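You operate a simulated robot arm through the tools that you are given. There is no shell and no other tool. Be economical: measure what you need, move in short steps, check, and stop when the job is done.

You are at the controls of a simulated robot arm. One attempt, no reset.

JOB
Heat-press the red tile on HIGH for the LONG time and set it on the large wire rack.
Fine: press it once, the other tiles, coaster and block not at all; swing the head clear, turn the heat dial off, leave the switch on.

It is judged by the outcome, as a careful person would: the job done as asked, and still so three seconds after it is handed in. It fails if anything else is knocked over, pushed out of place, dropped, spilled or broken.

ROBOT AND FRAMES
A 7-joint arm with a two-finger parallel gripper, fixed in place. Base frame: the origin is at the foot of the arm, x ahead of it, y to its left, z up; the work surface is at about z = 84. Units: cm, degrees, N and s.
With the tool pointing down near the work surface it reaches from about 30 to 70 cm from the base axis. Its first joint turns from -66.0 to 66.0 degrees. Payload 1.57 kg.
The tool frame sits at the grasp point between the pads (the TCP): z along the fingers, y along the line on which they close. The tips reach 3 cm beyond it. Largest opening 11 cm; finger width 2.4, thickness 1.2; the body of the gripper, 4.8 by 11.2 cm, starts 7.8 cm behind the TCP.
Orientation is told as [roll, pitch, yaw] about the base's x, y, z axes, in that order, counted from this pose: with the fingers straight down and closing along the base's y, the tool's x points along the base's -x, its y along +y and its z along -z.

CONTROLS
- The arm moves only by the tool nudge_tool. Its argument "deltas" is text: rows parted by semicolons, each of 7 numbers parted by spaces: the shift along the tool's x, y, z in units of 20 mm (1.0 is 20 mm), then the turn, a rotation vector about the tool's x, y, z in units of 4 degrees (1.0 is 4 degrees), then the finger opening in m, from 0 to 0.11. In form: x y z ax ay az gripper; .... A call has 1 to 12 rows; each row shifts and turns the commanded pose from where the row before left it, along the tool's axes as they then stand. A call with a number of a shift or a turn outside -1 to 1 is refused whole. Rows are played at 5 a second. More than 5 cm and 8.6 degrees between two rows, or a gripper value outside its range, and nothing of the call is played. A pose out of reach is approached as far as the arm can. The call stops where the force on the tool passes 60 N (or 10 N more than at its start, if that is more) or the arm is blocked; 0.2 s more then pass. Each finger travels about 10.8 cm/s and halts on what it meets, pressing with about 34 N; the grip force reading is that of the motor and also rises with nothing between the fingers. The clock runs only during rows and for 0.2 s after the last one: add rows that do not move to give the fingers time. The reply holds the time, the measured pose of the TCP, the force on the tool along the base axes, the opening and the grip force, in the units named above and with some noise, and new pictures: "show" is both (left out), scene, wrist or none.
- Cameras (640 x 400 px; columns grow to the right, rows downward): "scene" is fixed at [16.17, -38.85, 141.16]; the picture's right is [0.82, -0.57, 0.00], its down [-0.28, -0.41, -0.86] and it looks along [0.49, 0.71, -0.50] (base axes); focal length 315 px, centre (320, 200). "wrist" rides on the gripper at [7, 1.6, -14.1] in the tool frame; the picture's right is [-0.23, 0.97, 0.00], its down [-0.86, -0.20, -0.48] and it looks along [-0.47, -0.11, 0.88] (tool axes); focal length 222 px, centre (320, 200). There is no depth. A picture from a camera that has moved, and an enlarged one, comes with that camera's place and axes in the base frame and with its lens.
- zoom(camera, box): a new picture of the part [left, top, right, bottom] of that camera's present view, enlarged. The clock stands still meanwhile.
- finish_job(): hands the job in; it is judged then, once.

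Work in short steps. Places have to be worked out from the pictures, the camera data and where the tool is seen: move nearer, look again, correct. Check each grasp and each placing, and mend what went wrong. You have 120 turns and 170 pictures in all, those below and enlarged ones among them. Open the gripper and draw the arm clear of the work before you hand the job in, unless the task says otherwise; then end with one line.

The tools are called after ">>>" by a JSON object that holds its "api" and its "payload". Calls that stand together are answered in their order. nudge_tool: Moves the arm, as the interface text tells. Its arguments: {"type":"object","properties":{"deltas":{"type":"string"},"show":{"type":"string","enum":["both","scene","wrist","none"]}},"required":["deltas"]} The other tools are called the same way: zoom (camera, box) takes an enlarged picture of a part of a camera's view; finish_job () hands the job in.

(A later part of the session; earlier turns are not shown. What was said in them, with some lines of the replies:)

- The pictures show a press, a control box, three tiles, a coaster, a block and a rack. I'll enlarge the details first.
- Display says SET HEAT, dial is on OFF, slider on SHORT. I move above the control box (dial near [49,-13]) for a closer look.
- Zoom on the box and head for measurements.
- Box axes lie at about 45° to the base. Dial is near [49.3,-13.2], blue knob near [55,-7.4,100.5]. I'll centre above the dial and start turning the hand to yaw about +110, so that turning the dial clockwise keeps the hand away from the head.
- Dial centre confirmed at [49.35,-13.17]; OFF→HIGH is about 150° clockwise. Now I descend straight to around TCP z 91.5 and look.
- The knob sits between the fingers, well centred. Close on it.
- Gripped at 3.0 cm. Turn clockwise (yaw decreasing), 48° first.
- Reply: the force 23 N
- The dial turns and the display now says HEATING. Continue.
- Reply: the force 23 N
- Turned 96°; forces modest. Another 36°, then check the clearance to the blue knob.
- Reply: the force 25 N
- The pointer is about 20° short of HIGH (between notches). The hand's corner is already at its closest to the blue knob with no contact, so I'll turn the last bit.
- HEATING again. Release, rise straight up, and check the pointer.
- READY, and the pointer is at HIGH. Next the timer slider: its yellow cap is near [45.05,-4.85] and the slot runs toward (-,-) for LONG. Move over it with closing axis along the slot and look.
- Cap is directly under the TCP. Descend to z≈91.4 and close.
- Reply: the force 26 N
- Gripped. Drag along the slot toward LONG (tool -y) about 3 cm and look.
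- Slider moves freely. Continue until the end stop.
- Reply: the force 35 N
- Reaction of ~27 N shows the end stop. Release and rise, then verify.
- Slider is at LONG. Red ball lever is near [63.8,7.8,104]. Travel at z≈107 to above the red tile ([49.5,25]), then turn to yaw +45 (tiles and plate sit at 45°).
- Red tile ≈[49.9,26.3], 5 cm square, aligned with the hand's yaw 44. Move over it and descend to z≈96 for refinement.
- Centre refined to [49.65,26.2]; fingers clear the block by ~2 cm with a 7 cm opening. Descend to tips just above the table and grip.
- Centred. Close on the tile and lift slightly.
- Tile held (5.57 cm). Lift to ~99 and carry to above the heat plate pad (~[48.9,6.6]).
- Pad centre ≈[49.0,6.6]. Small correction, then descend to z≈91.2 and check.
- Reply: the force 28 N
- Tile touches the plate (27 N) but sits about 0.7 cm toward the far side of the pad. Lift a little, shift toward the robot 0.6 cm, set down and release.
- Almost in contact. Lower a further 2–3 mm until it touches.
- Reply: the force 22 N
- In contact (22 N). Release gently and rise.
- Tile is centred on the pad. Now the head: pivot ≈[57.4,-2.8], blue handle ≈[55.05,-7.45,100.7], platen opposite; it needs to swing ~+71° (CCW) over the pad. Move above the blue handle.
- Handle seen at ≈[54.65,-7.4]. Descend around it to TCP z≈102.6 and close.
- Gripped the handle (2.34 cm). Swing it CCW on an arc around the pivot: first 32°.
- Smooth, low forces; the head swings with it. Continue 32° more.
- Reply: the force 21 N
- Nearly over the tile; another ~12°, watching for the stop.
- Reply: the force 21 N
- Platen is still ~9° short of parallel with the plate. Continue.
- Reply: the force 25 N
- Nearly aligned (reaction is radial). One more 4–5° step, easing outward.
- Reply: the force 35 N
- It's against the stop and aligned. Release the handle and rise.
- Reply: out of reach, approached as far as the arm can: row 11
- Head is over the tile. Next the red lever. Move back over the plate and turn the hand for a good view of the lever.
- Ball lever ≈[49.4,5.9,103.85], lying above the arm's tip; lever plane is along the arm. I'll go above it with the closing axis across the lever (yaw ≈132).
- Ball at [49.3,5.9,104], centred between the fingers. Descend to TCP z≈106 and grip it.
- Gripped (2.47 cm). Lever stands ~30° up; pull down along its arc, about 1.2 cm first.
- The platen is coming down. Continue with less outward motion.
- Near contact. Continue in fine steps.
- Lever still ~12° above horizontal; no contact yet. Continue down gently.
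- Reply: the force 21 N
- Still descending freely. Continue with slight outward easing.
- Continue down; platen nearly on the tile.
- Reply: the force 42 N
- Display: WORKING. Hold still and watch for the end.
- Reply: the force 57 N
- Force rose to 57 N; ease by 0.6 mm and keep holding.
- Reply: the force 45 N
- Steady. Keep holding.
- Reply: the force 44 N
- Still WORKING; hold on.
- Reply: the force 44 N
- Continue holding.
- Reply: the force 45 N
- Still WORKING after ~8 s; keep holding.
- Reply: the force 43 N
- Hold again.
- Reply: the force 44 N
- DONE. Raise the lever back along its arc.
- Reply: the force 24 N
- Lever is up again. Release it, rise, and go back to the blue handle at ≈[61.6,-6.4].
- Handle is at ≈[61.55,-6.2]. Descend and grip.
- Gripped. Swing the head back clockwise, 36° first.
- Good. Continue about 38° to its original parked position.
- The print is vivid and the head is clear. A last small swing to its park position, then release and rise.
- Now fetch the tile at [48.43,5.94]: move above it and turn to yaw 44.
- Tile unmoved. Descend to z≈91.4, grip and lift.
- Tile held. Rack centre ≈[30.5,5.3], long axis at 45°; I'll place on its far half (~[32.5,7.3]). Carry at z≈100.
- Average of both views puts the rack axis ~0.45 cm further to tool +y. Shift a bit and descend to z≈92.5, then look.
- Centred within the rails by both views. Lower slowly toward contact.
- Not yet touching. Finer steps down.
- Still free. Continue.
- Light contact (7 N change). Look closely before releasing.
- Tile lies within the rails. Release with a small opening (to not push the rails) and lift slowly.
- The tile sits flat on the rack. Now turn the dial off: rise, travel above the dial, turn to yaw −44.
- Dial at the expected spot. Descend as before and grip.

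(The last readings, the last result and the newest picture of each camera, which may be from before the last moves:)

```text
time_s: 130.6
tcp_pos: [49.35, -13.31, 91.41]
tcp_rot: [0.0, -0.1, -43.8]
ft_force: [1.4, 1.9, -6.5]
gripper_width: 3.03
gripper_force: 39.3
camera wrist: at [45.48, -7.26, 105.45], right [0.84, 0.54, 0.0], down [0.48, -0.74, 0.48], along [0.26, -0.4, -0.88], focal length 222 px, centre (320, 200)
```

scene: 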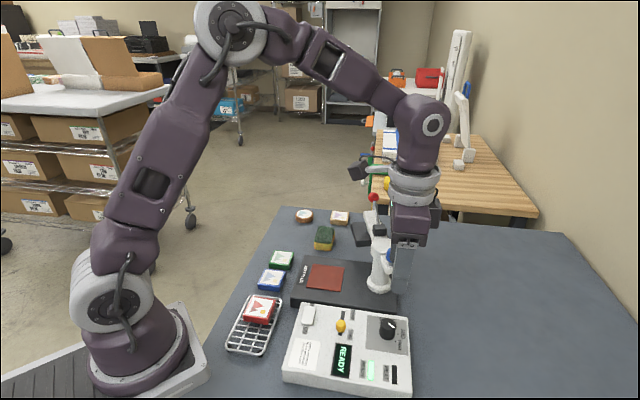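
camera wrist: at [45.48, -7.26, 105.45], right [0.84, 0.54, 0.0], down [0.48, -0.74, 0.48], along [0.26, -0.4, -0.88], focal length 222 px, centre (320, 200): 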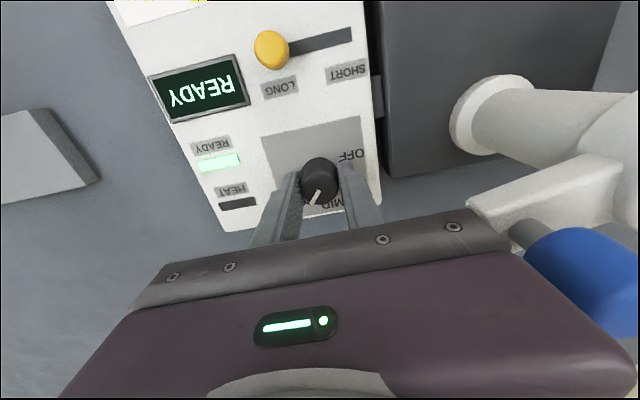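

Gripped. Turn counter-clockwise (yaw increasing) in stages.

>>> {"api": "nudge_tool", "payload": {"deltas": "0 0 0 0 0 -1 0.02;0 0 0 0 0 -1 0.02;0 0 0 0 0 -1 0.02;0 0 0 0 0 -1 0.02;0 0 0 0 0 -1 0.02;0 0 0 0 0 -1 0.02;0 0 0 0 0 -1 0.02;0 0 0 0 0 -1 0.02;0 0 0 0 0 -1 0.02;0 0 0 0 0 -1 0.02;0 0 0 0 0 -1 0.02;0 0 0 0 0 -1 0.02", "show": "none"}}

>>> {"api": "nudge_tool", "payload": {"deltas": "0 0 0 0 0 -1 0.02;0 0 0 0 0 -1 0.02;0 0 0 0 0 -1 0.02;0 0 0 0 0 -1 0.02;0 0 0 0 0 -1 0.02;0 0 0 0 0 -1 0.02;0 0 0 0 0 -1 0.02;0 0 0 0 0 -1 0.02;0 0 0 0 0 -1 0.02;0 0 0 0 0 -1 0.02;0 0 0 0 0 -1 0.02;0 0 0 0 0 -1 0.02", "show": "none"}}

>>> {"api": "nudge_tool", "payload": {"deltas": "0 0 0 0 0 -1 0.02;0 0 0 0 0 -1 0.02;0 0 0 0 0 -1 0.02;0 0 0 0 0 -1 0.02;0 0 0 0 0 -1 0.02;0 0 0 0 0 -1 0.02;0 0 0 0 0 -1 0.02;0 0 0 0 0 -1 0.02;0 0 0 0 0 -1 0.02;0 0 0 0 0 -1 0.02;0 0 0 0 0 -1 0.02;0 0 0 0 0 -1 0.02"}}

```text
time_s: 133.2
tcp_pos: [49.34, -13.22, 91.32]
tcp_rot: [0.0, -0.1, 4.1]
ft_force: [9.8, 7.4, 2.5]
gripper_width: 3.01
gripper_force: 39.6
```

```text
time_s: 135.8
tcp_pos: [49.42, -13.18, 91.51]
tcp_rot: [0.1, 0.0, 52.3]
ft_force: [6.5, 28.8, 5.5]
gripper_width: 3.05
gripper_force: 39.7
```

```text
time_s: 138.4
tcp_pos: [49.29, -13.27, 91.43]
tcp_rot: [0.0, 0.0, 100.2]
ft_force: [-5.7, 21.5, -9.7]
gripper_width: 3.02
gripper_force: 39.3
camera wrist: at [48.92, -20.34, 105.49], right [-1.0, 0.05, 0.0], down [0.05, 0.88, 0.48], along [0.02, 0.48, -0.88], focal length 222 px, centre (320, 200)
```

scene: 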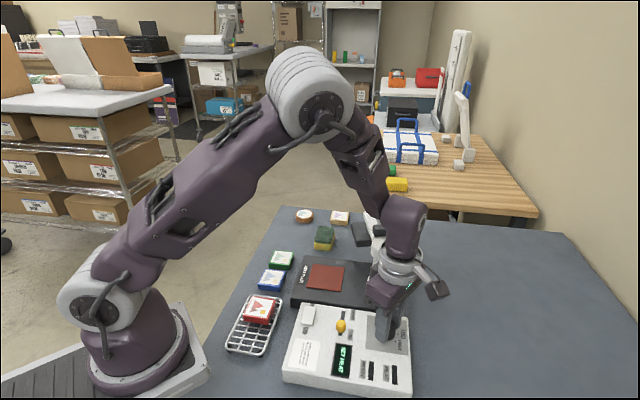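
wrist: 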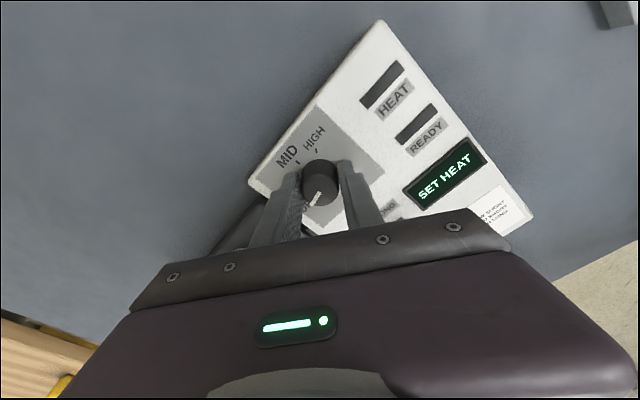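

SET HEAT shows; turn the remaining 8° to the original OFF angle, then release and rise.

>>> {"api": "nudge_tool", "payload": {"deltas": "0 0 0 0 0 -1 0.02;0 0 0 0 0 -1 0.02;0 0 0 0 0 0 0.02;0 0 0 0 0 0 0.04;0 0 0 0 0 0 0.06;0 0 -1 0 0 0 0.06;0 0 -1 0 0 0 0.06;0 0 -1 0 0 0 0.06;0 0 -1 0 0 0 0.06;0 0 -1 0 0 0 0.06;0 0 -1 0 0 0 0.06;0 0 -1 0 0 0 0.06"}}

>>> {"api": "zoom", "payload": {"camera": "wrist", "box": [270, 80, 370, 180]}}

>>> {"api": "zoom", "payload": {"camera": "scene", "box": [210, 180, 430, 400]}}

```text
time_s: 141.0
tcp_pos: [49.4, -13.24, 105.45]
tcp_rot: [0.0, 0.0, 108.1]
ft_force: [0.2, -0.2, 0.0]
gripper_width: 5.98
gripper_force: 0.0
camera wrist: at [49.98, -20.39, 119.55], right [-1.0, -0.09, 0.0], down [-0.07, 0.87, 0.48], along [-0.04, 0.48, -0.88], focal length 222 px, centre (320, 200)
```

scene: 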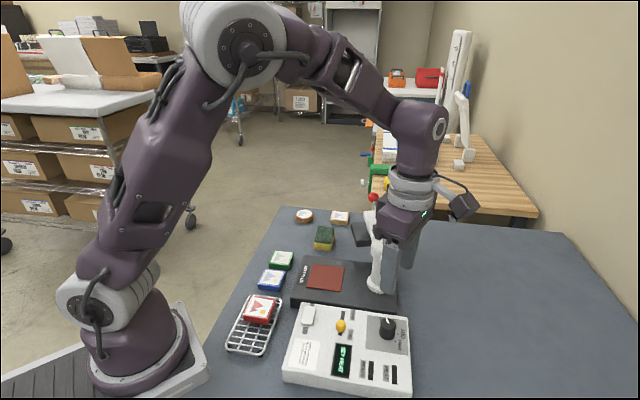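
wrist: 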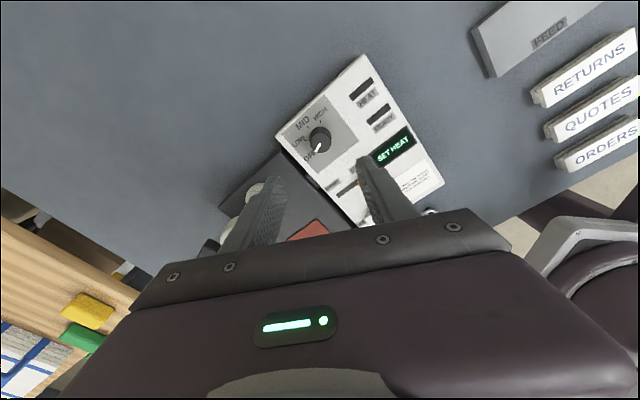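

```text
4.00 times, centred on (320, 130) of wrist
camera zoom: at [49.98, -20.39, 119.55], right [-1.0, -0.09, 0.0], down [-0.07, 0.87, 0.48], along [-0.04, 0.48, -0.88], focal length 888 px, centre (320, 480)
```

zoom: 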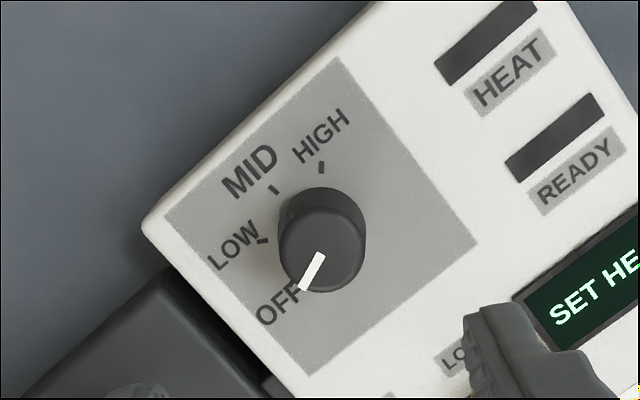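

```text
1.82 times, centred on (320, 290) of scene
camera zoom: at [16.17, -38.85, 141.16], right [0.82, -0.57, 0.0], down [-0.28, -0.41, -0.86], along [0.49, 0.71, -0.5], focal length 572 px, centre (320, 36)
```

zoom: 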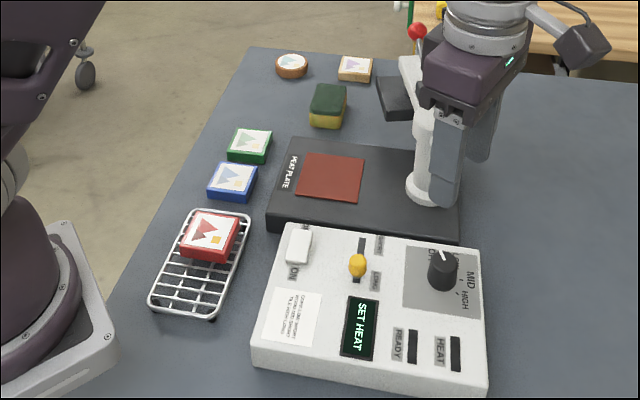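

The dial is at OFF exactly as at the start; switch still on, head clear, tile on the rack. Draw the arm up and open.

>>> {"api": "nudge_tool", "payload": {"deltas": "0 0 -1 0 0 0 0.08;0 0 -1 0 0 0 0.08;0 0 -1 0 0 0 0.08;0 0 -1 0 0 0 0.08;0 0 -1 0 0 0 0.1;0 0 -1 0 0 0 0.11;0 0 -1 0 0 0 0.11;0 0 -1 0 0 0 0.11", "show": "scene"}}

```text
time_s: 142.8
tcp_pos: [49.39, -13.33, 121.52]
tcp_rot: [0.1, 0.0, 107.9]
ft_force: [-0.7, -0.1, 0.0]
gripper_width: 11.0
gripper_force: 0.1
```

scene: 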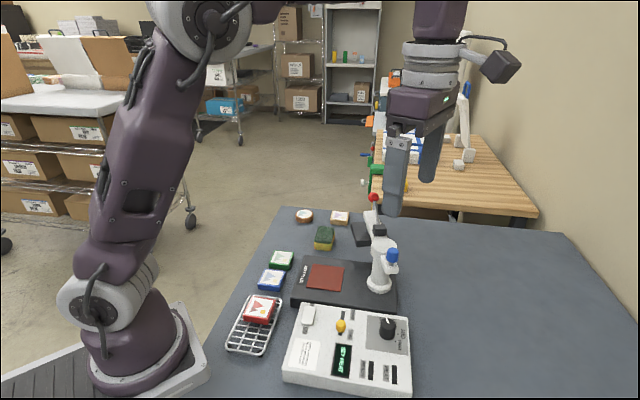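

All is in order; hand in the job.

>>> {"api": "finish_job", "payload": {}}

```text
The job is handed in.
```

The red tile was pressed once on HIGH for the LONG time, until the display showed DONE, and is now on the wire rack. The head is swung clear, the dial is at OFF, the switch is still on, and nothing else was moved or pressed.
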